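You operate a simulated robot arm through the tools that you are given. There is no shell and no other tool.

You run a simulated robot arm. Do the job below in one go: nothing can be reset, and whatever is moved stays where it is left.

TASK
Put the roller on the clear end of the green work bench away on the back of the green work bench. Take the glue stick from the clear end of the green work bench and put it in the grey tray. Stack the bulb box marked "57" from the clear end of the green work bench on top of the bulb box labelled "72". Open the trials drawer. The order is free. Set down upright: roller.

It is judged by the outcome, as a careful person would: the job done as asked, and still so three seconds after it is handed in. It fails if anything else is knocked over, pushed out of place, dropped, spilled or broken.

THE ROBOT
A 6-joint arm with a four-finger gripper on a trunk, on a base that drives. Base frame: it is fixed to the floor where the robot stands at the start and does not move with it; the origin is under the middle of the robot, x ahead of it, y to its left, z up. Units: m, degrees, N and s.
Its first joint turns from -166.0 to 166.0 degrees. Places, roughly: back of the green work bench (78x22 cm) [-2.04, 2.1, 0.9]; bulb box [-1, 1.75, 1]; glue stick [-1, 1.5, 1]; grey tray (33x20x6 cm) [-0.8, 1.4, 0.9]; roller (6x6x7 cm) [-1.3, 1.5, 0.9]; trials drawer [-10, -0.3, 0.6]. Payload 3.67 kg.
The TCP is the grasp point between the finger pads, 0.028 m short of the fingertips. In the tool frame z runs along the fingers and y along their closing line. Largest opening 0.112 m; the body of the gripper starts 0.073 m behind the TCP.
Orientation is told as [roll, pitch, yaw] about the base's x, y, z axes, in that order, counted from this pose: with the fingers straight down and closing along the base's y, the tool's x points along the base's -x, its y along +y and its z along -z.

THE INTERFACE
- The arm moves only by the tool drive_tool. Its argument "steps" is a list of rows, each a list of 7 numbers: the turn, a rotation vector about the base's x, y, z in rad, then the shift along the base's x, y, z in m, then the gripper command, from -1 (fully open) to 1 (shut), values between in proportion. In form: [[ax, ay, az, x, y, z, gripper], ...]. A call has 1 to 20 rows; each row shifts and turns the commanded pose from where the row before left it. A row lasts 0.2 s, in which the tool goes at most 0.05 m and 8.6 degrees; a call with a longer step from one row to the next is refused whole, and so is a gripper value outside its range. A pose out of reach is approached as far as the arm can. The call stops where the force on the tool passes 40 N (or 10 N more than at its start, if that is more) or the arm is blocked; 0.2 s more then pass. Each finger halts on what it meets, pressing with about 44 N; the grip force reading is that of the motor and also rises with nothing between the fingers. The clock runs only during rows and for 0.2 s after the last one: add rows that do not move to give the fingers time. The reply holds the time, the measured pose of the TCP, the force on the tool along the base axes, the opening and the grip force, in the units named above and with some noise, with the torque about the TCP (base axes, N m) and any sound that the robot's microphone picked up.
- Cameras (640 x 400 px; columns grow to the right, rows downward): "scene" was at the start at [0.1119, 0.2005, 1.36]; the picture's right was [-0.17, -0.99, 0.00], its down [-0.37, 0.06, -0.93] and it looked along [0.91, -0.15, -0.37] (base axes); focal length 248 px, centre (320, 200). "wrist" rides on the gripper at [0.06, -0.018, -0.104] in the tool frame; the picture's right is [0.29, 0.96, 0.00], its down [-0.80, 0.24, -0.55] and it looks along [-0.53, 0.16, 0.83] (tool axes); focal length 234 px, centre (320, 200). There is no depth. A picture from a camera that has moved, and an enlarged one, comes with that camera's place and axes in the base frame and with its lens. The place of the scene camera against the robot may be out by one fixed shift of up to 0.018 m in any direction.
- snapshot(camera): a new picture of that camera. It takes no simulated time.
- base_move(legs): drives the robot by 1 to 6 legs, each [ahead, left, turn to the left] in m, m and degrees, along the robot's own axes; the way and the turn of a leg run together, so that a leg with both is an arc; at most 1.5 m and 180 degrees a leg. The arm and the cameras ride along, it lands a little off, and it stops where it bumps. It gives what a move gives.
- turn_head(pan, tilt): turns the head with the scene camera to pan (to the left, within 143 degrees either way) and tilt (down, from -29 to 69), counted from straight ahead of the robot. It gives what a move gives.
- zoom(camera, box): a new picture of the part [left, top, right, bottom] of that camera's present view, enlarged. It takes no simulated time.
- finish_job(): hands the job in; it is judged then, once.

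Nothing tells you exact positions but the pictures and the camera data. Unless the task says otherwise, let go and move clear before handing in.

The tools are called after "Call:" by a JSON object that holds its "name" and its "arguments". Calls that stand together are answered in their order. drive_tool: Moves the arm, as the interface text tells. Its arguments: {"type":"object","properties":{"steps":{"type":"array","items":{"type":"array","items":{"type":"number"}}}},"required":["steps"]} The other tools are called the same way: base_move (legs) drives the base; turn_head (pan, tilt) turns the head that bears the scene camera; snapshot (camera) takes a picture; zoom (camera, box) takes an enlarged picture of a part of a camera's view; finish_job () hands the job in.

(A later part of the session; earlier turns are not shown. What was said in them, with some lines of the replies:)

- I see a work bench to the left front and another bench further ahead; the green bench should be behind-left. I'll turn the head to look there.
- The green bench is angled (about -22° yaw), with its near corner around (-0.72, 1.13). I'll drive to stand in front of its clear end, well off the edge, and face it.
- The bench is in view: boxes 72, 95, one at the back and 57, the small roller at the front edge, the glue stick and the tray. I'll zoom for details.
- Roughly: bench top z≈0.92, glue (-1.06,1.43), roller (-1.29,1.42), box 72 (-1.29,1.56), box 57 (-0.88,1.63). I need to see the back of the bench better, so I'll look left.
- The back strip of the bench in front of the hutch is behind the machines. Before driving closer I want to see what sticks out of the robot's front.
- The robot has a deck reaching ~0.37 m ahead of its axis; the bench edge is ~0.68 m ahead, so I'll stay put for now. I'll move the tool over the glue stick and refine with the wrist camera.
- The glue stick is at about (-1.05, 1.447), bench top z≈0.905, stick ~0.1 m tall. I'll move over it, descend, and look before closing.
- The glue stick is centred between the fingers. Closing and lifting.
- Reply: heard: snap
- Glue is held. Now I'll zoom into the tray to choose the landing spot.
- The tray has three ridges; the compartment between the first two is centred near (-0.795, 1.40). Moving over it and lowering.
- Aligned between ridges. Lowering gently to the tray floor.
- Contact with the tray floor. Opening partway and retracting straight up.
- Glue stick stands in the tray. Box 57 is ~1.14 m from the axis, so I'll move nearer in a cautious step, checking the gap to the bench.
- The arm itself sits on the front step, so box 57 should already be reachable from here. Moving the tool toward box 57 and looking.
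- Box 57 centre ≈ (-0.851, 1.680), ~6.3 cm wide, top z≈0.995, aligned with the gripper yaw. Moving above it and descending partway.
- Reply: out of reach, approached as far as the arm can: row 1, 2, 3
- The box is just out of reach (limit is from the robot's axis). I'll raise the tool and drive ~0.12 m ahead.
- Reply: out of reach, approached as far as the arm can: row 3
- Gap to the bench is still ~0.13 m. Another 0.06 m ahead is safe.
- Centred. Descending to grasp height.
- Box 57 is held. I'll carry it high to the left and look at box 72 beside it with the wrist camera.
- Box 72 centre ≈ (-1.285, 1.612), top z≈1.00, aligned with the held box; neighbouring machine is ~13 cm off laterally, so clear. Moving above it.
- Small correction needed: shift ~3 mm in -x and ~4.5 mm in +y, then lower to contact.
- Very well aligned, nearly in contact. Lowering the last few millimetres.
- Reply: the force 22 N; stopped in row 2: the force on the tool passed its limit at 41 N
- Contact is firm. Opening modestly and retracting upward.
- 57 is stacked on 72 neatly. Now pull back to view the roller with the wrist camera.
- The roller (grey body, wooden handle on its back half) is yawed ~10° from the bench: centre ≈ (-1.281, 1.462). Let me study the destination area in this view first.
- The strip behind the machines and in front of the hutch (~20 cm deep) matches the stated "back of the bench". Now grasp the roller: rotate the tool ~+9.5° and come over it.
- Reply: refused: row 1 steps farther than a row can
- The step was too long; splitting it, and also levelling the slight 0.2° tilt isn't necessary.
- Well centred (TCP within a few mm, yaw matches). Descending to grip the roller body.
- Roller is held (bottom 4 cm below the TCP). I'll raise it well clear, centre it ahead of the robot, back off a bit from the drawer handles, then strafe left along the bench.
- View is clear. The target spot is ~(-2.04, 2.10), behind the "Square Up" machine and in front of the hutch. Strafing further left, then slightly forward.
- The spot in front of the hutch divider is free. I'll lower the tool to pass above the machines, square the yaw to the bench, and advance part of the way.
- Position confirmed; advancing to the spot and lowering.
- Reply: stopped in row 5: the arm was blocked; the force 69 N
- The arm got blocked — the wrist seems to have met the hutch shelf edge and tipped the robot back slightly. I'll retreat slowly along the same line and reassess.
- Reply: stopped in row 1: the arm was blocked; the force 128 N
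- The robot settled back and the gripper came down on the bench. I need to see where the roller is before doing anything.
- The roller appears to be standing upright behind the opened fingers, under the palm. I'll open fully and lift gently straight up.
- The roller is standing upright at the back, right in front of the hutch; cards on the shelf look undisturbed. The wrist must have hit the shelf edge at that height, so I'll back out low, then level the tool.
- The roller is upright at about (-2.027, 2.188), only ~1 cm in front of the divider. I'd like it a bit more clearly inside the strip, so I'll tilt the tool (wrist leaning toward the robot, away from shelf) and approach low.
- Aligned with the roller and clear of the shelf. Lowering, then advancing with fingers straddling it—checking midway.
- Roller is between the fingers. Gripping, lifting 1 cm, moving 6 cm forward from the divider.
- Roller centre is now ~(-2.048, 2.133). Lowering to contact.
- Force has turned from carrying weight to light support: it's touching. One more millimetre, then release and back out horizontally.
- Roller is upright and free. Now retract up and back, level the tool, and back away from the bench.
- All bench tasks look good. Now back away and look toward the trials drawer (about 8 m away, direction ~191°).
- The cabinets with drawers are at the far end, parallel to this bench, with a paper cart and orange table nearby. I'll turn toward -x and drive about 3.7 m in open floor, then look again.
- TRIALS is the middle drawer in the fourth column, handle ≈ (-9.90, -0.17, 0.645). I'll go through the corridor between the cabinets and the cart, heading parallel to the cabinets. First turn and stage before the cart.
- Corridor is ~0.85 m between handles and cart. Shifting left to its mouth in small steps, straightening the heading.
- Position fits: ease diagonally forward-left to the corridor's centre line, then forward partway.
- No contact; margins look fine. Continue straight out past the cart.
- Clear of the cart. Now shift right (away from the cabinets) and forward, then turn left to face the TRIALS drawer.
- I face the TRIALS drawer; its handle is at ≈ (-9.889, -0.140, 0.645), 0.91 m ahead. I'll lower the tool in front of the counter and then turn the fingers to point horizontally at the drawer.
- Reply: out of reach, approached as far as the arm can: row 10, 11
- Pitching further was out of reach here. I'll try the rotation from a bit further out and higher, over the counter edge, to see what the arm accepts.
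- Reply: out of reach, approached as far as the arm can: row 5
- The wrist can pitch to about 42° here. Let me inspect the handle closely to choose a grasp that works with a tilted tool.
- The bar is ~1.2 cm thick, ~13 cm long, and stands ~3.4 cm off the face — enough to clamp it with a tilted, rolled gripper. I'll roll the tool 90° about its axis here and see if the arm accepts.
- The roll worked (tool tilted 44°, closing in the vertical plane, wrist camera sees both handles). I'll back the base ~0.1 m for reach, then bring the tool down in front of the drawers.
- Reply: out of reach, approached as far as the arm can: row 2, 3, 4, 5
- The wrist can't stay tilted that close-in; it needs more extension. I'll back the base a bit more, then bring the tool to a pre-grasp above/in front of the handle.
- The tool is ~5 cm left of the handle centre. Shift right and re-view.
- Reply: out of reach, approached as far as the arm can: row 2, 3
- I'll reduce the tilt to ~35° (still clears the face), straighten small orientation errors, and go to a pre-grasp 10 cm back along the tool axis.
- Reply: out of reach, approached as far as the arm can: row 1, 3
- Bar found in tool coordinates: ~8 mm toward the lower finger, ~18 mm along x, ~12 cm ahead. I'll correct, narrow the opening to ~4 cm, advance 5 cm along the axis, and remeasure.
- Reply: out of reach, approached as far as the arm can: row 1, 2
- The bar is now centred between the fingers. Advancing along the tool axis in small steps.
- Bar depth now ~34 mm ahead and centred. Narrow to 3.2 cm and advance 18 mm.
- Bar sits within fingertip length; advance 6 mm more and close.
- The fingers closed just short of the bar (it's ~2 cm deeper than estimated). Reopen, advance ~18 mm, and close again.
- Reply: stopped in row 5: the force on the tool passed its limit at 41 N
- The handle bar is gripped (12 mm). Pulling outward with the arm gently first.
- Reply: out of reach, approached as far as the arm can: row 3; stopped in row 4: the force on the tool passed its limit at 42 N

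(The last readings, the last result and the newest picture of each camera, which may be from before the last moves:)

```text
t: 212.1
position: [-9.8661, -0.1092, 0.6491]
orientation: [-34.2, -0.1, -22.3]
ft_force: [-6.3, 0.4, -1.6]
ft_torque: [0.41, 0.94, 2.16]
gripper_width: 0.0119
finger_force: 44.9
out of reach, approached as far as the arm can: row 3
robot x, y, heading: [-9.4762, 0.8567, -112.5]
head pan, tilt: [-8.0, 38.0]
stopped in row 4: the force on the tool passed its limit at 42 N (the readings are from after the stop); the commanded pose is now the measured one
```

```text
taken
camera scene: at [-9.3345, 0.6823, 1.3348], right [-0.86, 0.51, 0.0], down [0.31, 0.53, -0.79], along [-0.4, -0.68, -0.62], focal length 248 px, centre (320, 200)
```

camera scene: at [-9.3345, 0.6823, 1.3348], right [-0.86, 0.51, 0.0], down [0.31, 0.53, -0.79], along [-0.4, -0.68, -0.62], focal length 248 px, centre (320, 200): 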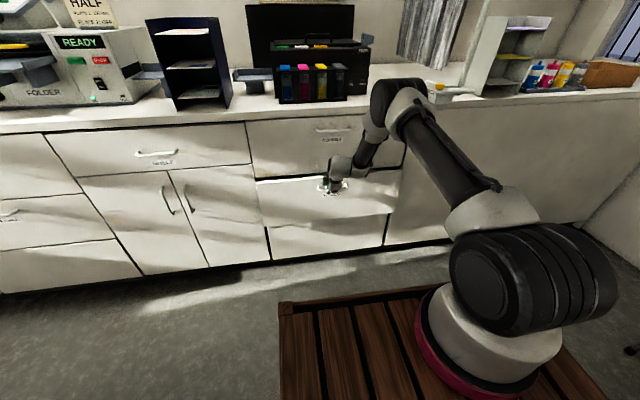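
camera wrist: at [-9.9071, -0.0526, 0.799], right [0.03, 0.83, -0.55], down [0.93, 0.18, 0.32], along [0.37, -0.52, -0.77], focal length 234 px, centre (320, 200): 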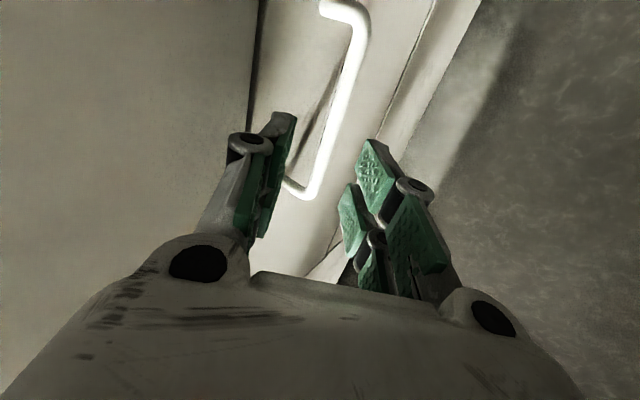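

The drawer is moving (about 3.5 cm out). Now pull by backing the base, in small legs.

Call:
{"name": "base_move", "arguments": {"legs": [[-0.08, 0, 0]]}}

Call:
{"name": "snapshot", "arguments": {"camera": "scene"}}

```text
t: 213.2
position: [-9.8362, -0.0357, 0.6475]
orientation: [-34.2, 0.0, -22.6]
ft_force: [-23.4, 8.4, -1.5]
ft_torque: [0.62, 1.68, 1.49]
gripper_width: 0.0121
finger_force: 45.2
robot x, y, heading: [-9.4533, 0.9298, -112.5]
head pan, tilt: [-8.0, 38.0]
```

```text
taken
camera scene: at [-9.3041, 0.7567, 1.3349], right [-0.86, 0.51, 0.0], down [0.31, 0.53, -0.79], along [-0.4, -0.68, -0.62], focal length 248 px, centre (320, 200)
```

scene: 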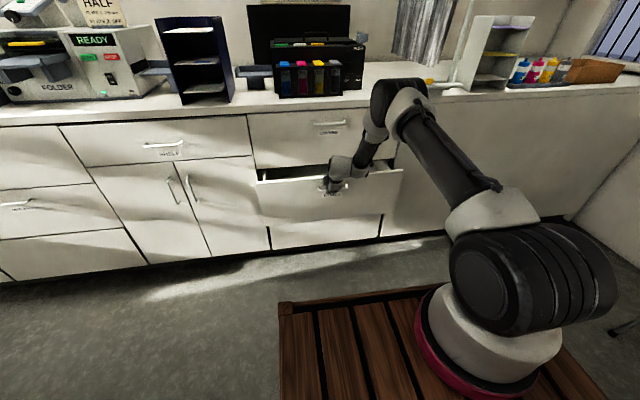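

Opened ~11 cm. Checking clearance behind before backing more.

Call:
{"name": "turn_head", "arguments": {"pan": 143, "tilt": 55}}

Call:
{"name": "snapshot", "arguments": {"camera": "scene"}}

Call:
{"name": "turn_head", "arguments": {"pan": -143, "tilt": 55}}

Call:
{"name": "snapshot", "arguments": {"camera": "scene"}}

```text
t: 215.5
position: [-9.8343, -0.0349, 0.6481]
orientation: [-34.2, -0.1, -22.6]
ft_force: [-6.9, 3.0, -1.0]
ft_torque: [0.51, 1.28, 1.76]
gripper_width: 0.0121
finger_force: 44.9
robot x, y, heading: [-9.4507, 0.9328, -112.6]
head pan, tilt: [143.0, 55.0]
```

```text
taken
camera scene: at [-9.1974, 0.8672, 1.3112], right [0.5, -0.86, 0.0], down [-0.71, -0.41, -0.57], along [0.5, 0.29, -0.82], focal length 248 px, centre (320, 200)
```

scene: 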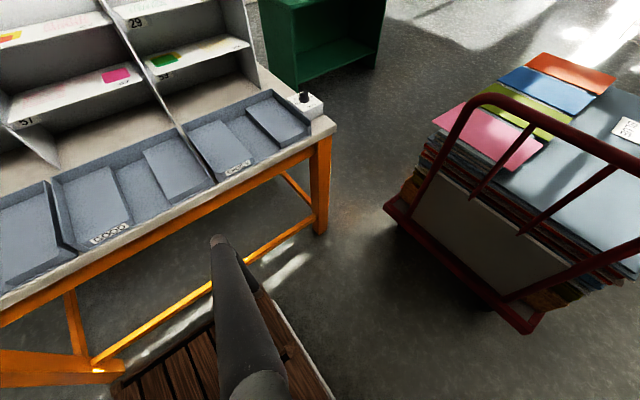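

```text
t: 219.5
position: [-9.8361, -0.036, 0.6501]
orientation: [-34.2, -0.1, -22.6]
ft_force: [-6.9, 2.6, -2.8]
ft_torque: [0.5, 1.27, 1.82]
gripper_width: 0.0124
finger_force: 45.1
robot x, y, heading: [-9.4482, 0.9322, -112.8]
head pan, tilt: [-143.0, 55.0]
```

```text
taken
camera scene: at [-9.2775, 0.9006, 1.3111], right [0.97, 0.25, 0.0], down [0.2, -0.79, -0.57], along [-0.14, 0.56, -0.82], focal length 248 px, centre (320, 200)
```

scene: 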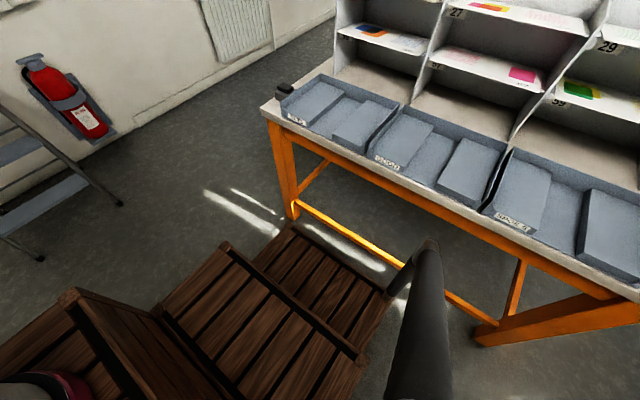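

Only ~0.1 m is free behind. I'll pull mostly with the arm now, letting the gripper rotate around the bar toward vertical as it comes closer.

Call:
{"name": "turn_head", "arguments": {"pan": -8, "tilt": 38}}

Call:
{"name": "drive_tool", "arguments": {"steps": [[0.0403, -0.0167, 0, 0.0038, 0.0092, 0, 1], [0.0403, -0.0167, 0, 0.0046, 0.0111, 0, 1], [0.0403, -0.0167, 0, 0.0046, 0.0111, 0, 1], [0.0403, -0.0167, 0, 0.0046, 0.0111, 0, 1]]}}

Call:
{"name": "snapshot", "arguments": {"camera": "scene"}}

```text
t: 221.6
position: [-9.837, -0.0348, 0.6497]
orientation: [-34.2, -0.1, -22.5]
ft_force: [-6.0, 2.5, -2.1]
ft_torque: [0.52, 1.26, 1.78]
gripper_width: 0.012
finger_force: 44.9
robot x, y, heading: [-9.4493, 0.9308, -112.8]
head pan, tilt: [-8.0, 38.0]
```

```text
t: 222.6
position: [-9.8186, 0.0079, 0.651]
orientation: [-24.2, 0.1, -22.6]
ft_force: [-5.4, 2.3, 12.0]
ft_torque: [0.54, 1.99, 1.7]
gripper_width: 0.0126
finger_force: 45.4
robot x, y, heading: [-9.4562, 0.9335, -113.0]
head pan, tilt: [-8.0, 38.0]
```

```text
taken
camera scene: at [-9.3035, 0.7571, 1.3348], right [-0.86, 0.51, 0.0], down [0.31, 0.53, -0.79], along [-0.4, -0.68, -0.62], focal length 248 px, centre (320, 200)
```

scene: 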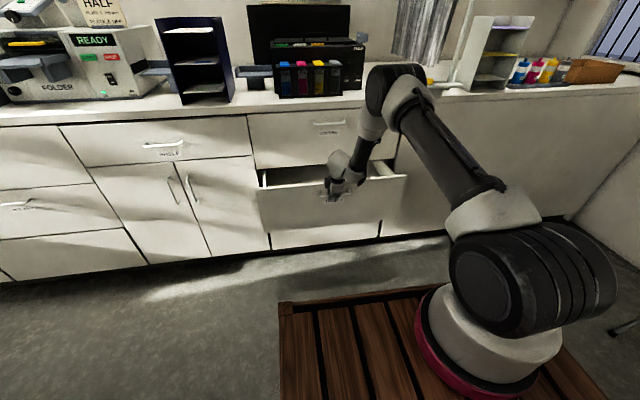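

Working well (~16 cm open). Continue pulling.

Call:
{"name": "drive_tool", "arguments": {"steps": [[0.0322, -0.0134, 0, 0.0061, 0.0148, 0, 1], [0.0322, -0.0134, 0, 0.0061, 0.0148, 0, 1], [0.0322, -0.0134, 0, 0.0061, 0.0148, 0, 1], [0.0322, -0.0134, 0, 0.0061, 0.0148, 0, 1], [0.0322, -0.0134, 0, 0.0061, 0.0148, 0, 1], [0, 0, 0, 0.0061, 0.0148, 0, 1]]}}

Call:
{"name": "snapshot", "arguments": {"camera": "scene"}}

```text
t: 224.0
position: [-9.786, 0.0899, 0.6503]
orientation: [-14.3, 0.0, -22.3]
ft_force: [7.9, -3.2, 4.4]
ft_torque: [0.55, 1.76, 1.98]
gripper_width: 0.0122
finger_force: 45.1
out of reach, approached as far as the arm can: row 4, 5
robot x, y, heading: [-9.4492, 0.9291, -112.7]
head pan, tilt: [-8.0, 38.0]
```

```text
taken
camera scene: at [-9.3029, 0.7566, 1.3348], right [-0.86, 0.51, 0.0], down [0.31, 0.53, -0.79], along [-0.4, -0.68, -0.62], focal length 248 px, centre (320, 200)
```

scene: 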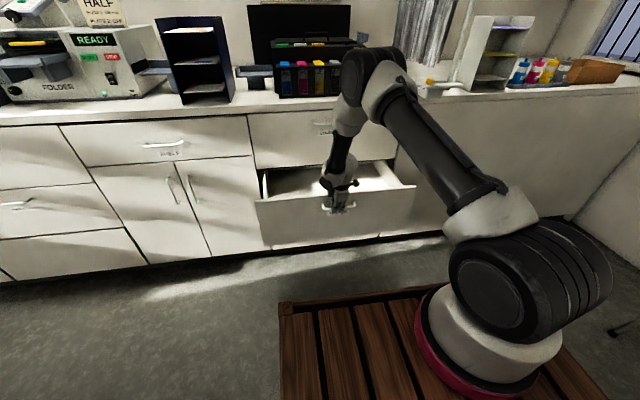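

~25 cm open. Continue with smaller tilt.

Call:
{"name": "drive_tool", "arguments": {"steps": [[0.0403, -0.0167, 0, 0.0038, 0.0092, 0, 1], [0.0403, -0.0167, 0, 0.0038, 0.0092, 0, 1], [0.0403, -0.0167, 0, 0.0046, 0.0111, 0, 1], [0.0403, -0.0167, 0, 0.0046, 0.0111, 0, 1], [0, 0, 0, 0.0061, 0.0148, 0, 1], [0, 0, 0, 0.0061, 0.0148, 0, 1], [0, 0, 0, 0.0061, 0.0148, 0, 1], [0, 0, 0, 0, 0, 0, 1]]}}

Call:
{"name": "snapshot", "arguments": {"camera": "scene"}}

```text
t: 225.8
position: [-9.7538, 0.1747, 0.6499]
orientation: [-4.4, 0.0, -22.6]
ft_force: [15.3, -4.3, 13.6]
ft_torque: [0.05, 0.13, 2.33]
gripper_width: 0.0124
finger_force: 44.9
robot x, y, heading: [-9.4507, 0.9306, -112.8]
head pan, tilt: [-8.0, 38.0]
```

```text
taken
camera scene: at [-9.303, 0.7569, 1.3348], right [-0.86, 0.51, 0.0], down [0.31, 0.53, -0.79], along [-0.4, -0.68, -0.62], focal length 248 px, centre (320, 200)
```

scene: 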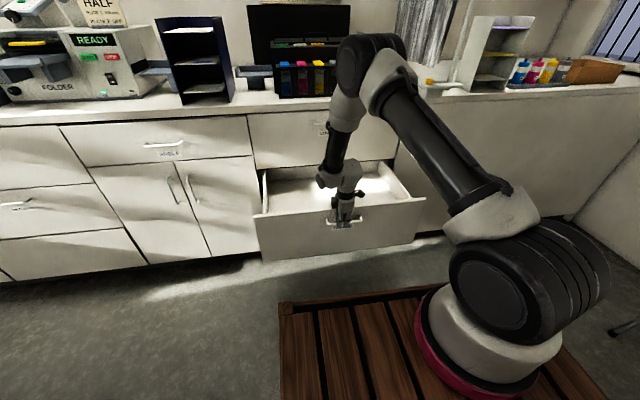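

~34 cm open now. Pull a bit further, watching for the end stop.

Call:
{"name": "drive_tool", "arguments": {"steps": [[0, 0, 0, 0.0061, 0.0148, 0, 1], [0, 0, 0, 0.0061, 0.0148, 0, 1], [0, 0, 0, 0.0061, 0.0148, 0, 1], [0, 0, 0, 0.0061, 0.0148, 0, 1], [0, 0, 0, 0, 0, 0, 1]]}}

Call:
{"name": "snapshot", "arguments": {"camera": "scene"}}

```text
t: 226.8
position: [-9.7371, 0.2186, 0.6511]
orientation: [-4.5, 0.2, -22.0]
ft_force: [1.0, -1.0, -1.3]
ft_torque: [0.08, 0.32, 2.26]
gripper_width: 0.0118
finger_force: 44.5
out of reach, approached as far as the arm can: row 4
robot x, y, heading: [-9.4515, 0.9313, -112.6]
head pan, tilt: [-8.0, 38.0]
stopped in row 5: the force on the tool passed its limit at 47 N (the readings are from after the stop); the commanded pose is now the measured one
```

```text
taken
camera scene: at [-9.3036, 0.7562, 1.3348], right [-0.86, 0.51, 0.0], down [0.31, 0.53, -0.79], along [-0.4, -0.68, -0.62], focal length 248 px, centre (320, 200)
```

scene: 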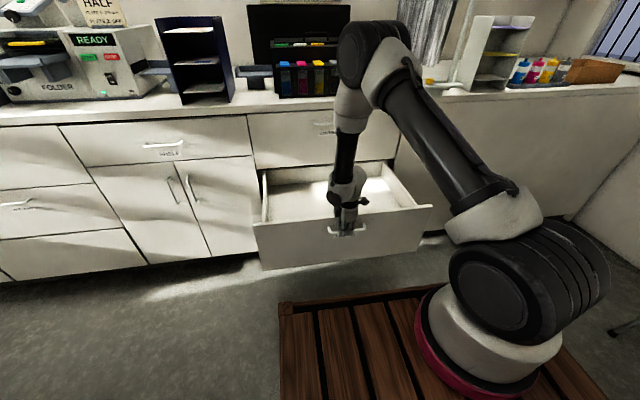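

~39 cm open. One more gentle try with the tool tilting slightly the other way.

Call:
{"name": "drive_tool", "arguments": {"steps": [[0.0403, -0.0167, 0, 0.0019, 0.0046, 0, 1], [0.0403, -0.0167, 0, 0.0038, 0.0092, 0, 1], [0.0403, -0.0167, 0, 0.0038, 0.0092, 0, 1], [0, 0, 0, 0.0038, 0.0092, 0, 1], [0, 0, 0, 0, 0, 0, 1]]}}

Call:
{"name": "snapshot", "arguments": {"camera": "scene"}}

```text
t: 227.3
position: [-9.735, 0.219, 0.6497]
orientation: [-3.6, 0.8, -21.5]
ft_force: [2.9, -1.2, -8.6]
ft_torque: [0.02, -0.03, 1.8]
gripper_width: 0.0116
finger_force: 44.8
out of reach, approached as far as the arm can: row 1
robot x, y, heading: [-9.4484, 0.9296, -112.5]
head pan, tilt: [-8.0, 38.0]
stopped in row 2: the force on the tool passed its limit at 44 N (the readings are from after the stop); the commanded pose is now the measured one
```

```text
taken
camera scene: at [-9.3031, 0.7559, 1.3347], right [-0.86, 0.51, 0.0], down [0.31, 0.53, -0.79], along [-0.4, -0.68, -0.62], focal length 248 px, centre (320, 200)
```

scene: 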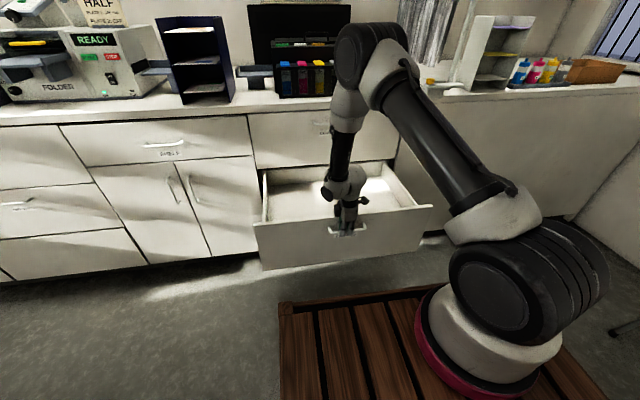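

Call:
{"name": "base_move", "arguments": {"legs": [[-0.04, 0, 0]]}}

Call:
{"name": "zoom", "arguments": {"camera": "scene", "box": [240, 100, 460, 280]}}

```text
t: 228.0
position: [-9.7355, 0.2191, 0.6524]
orientation: [-4.3, 0.5, -21.4]
ft_force: [-4.6, -4.4, -14.0]
ft_torque: [-0.08, -0.02, 1.59]
gripper_width: 0.0115
finger_force: 44.7
robot x, y, heading: [-9.4483, 0.9368, -112.5]
head pan, tilt: [-8.0, 38.0]
stopped in leg 1: the force on the tool passed its limit at 68 N (the readings are from after the stop); the commanded pose is now the measured one
```

```text
2.22 times, centred on (350, 190) of scene
camera zoom: at [-9.3004, 0.763, 1.3347], right [-0.86, 0.51, 0.0], down [0.31, 0.53, -0.79], along [-0.4, -0.68, -0.62], focal length 552 px, centre (253, 222)
```

zoom: 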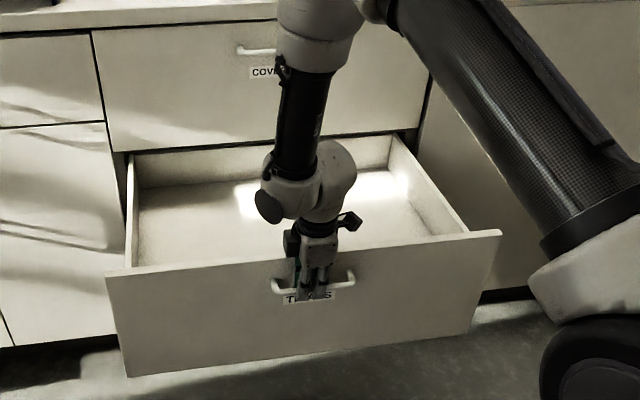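

A 68 N pull didn't move it any more: the drawer is at its end stop, fully open. Now open the fingers slightly and withdraw straight up.

Call:
{"name": "drive_tool", "arguments": {"steps": [[0, 0, 0, 0, 0, 0, 0.7], [0, 0, 0, 0, 0, 0, 0.5], [0, 0, 0, 0, 0, 0, 0.45], [0, 0, 0, 0, 0, 0, 0.45]]}}

Call:
{"name": "drive_tool", "arguments": {"steps": [[0, 0, 0, 0, 0, 0.01, 0.45], [0, 0, 0, 0, 0, 0.02, 0.45], [0, 0, 0, 0, 0, 0.03, 0.45], [0, 0, 0, 0, 0, 0.04, 0.45]]}}

Call:
{"name": "zoom", "arguments": {"camera": "scene", "box": [240, 100, 460, 280]}}

Call:
{"name": "snapshot", "arguments": {"camera": "wrist"}}

```text
t: 229.0
position: [-9.7359, 0.2198, 0.6516]
orientation: [-4.2, 0.5, -21.8]
ft_force: [-1.0, 0.7, -0.3]
ft_torque: [0.0, -0.01, 0.01]
gripper_width: 0.0307
finger_force: 0.1
robot x, y, heading: [-9.446, 0.9378, -112.7]
head pan, tilt: [-8.0, 38.0]
```

```text
t: 230.0
position: [-9.7355, 0.2203, 0.7528]
orientation: [-4.4, 0.5, -21.7]
ft_force: [0.2, -0.5, -1.2]
ft_torque: [0.02, -0.02, 0.01]
gripper_width: 0.0308
finger_force: 0.0
robot x, y, heading: [-9.4462, 0.9373, -112.6]
head pan, tilt: [-8.0, 38.0]
```

```text
2.22 times, centred on (350, 190) of scene
camera zoom: at [-9.3002, 0.7633, 1.3348], right [-0.86, 0.51, 0.0], down [0.31, 0.53, -0.79], along [-0.4, -0.68, -0.62], focal length 552 px, centre (253, 222)
```

zoom: 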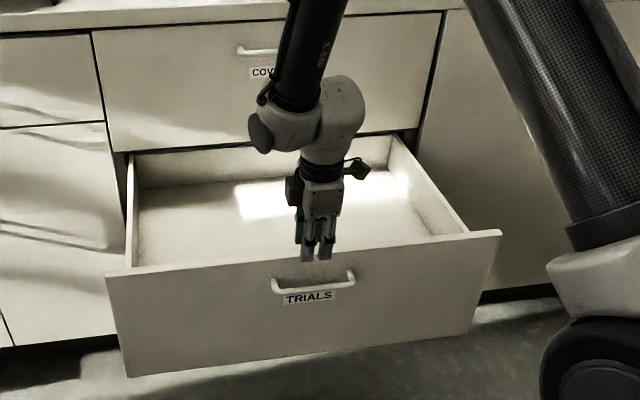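

```text
taken
camera wrist: at [-9.7937, 0.2315, 0.8577], right [0.09, 0.99, -0.07], down [0.85, -0.04, 0.53], along [0.52, -0.1, -0.85], focal length 234 px, centre (320, 200)
```

wrist: 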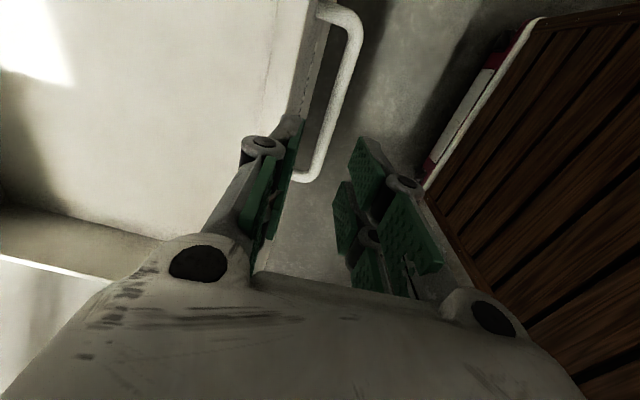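

The drawer is open and the handle free. Raise the arm clear, then a last look before handing in.

Call:
{"name": "drive_tool", "arguments": {"steps": [[0, 0, 0, 0, 0, 0.045, 0.45], [0, 0, 0, 0, 0, 0.045, 0.45], [0, 0, 0, 0, 0, 0.045, 0.45], [0, 0, 0, 0, 0, 0.045, 0.45], [0, 0, 0, 0, 0, 0.045, 0.45], [0, 0, 0, 0, 0, 0, 0.45]]}}

Call:
{"name": "snapshot", "arguments": {"camera": "scene"}}

Call:
{"name": "turn_head", "arguments": {"pan": 130, "tilt": 8}}

Call:
{"name": "snapshot", "arguments": {"camera": "scene"}}

```text
t: 231.4
position: [-9.7354, 0.2204, 0.978]
orientation: [-4.3, 0.5, -21.7]
ft_force: [0.1, 0.4, -0.5]
ft_torque: [0.01, 0.03, -0.02]
gripper_width: 0.0308
finger_force: 0.1
robot x, y, heading: [-9.4496, 0.9371, -112.5]
head pan, tilt: [-8.0, 38.0]
```

```text
taken
camera scene: at [-9.3002, 0.7635, 1.3348], right [-0.86, 0.51, 0.0], down [0.31, 0.53, -0.79], along [-0.4, -0.68, -0.62], focal length 248 px, centre (320, 200)
```

scene: 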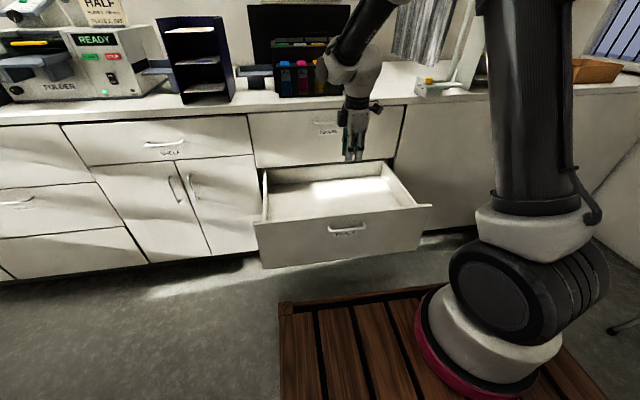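

```text
t: 233.7
position: [-9.735, 0.2196, 0.9773]
orientation: [-4.3, 0.5, -21.7]
ft_force: [0.4, -0.4, -1.3]
ft_torque: [-0.02, 0.02, 0.03]
gripper_width: 0.0309
finger_force: 0.1
robot x, y, heading: [-9.4484, 0.9379, -112.8]
head pan, tilt: [130.0, 8.0]
```

```text
taken
camera scene: at [-9.1678, 0.8654, 1.3827], right [0.3, -0.95, 0.0], down [-0.13, -0.04, -0.99], along [0.95, 0.3, -0.14], focal length 248 px, centre (320, 200)
```

scene: 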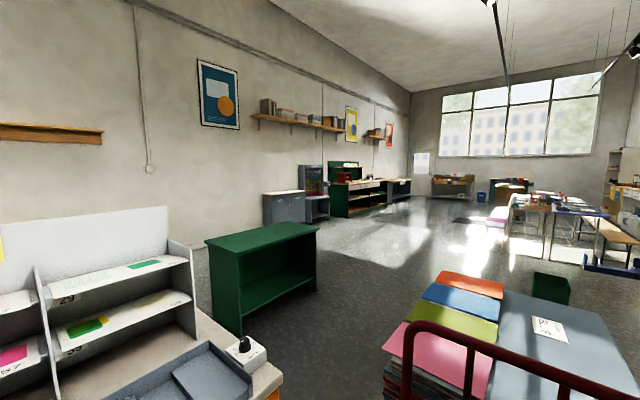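

Everything asked for is in place: the roller is upright at the back of the green bench, the glue stick stands in the grey tray, box 57 is on box 72, and the trials drawer is fully open. The arm is clear of everything, so I'm handing in the job.

Call:
{"name": "finish_job", "arguments": {}}

```text
The job is handed in.
```

I've handed in the job with all four parts done, though the roller got a rough landing on the way.

- **Glue stick:** it is standing upright in the grey tray. I heard a snap as the gripper closed on it, but the stick looked undamaged afterwards.
- **Bulb boxes:** box 57 is squarely on top of box 72.
- **Roller:** it is upright on the back strip of the green bench, in front of the shelf unit.
    - **What went wrong:** on my first try at placing it, the arm was blocked, most likely by the wrist hitting the shelf edge. The robot tipped back, then came down hard with the gripper on the bench, and the roller came out of the fingers. It landed upright, and I then gripped it again and moved it about 6 cm clear of the shelf divider.
    - **Afterwards:** the cards on the shelf and the machines nearby looked undisturbed.
- **Trials drawer:** it is pulled out about 39 cm. A harder pull (68 N) moved it no further, so I take that as fully open.

I checked the drawer just before handing in. I last saw the bench before driving to the drawer and did not go back to it.
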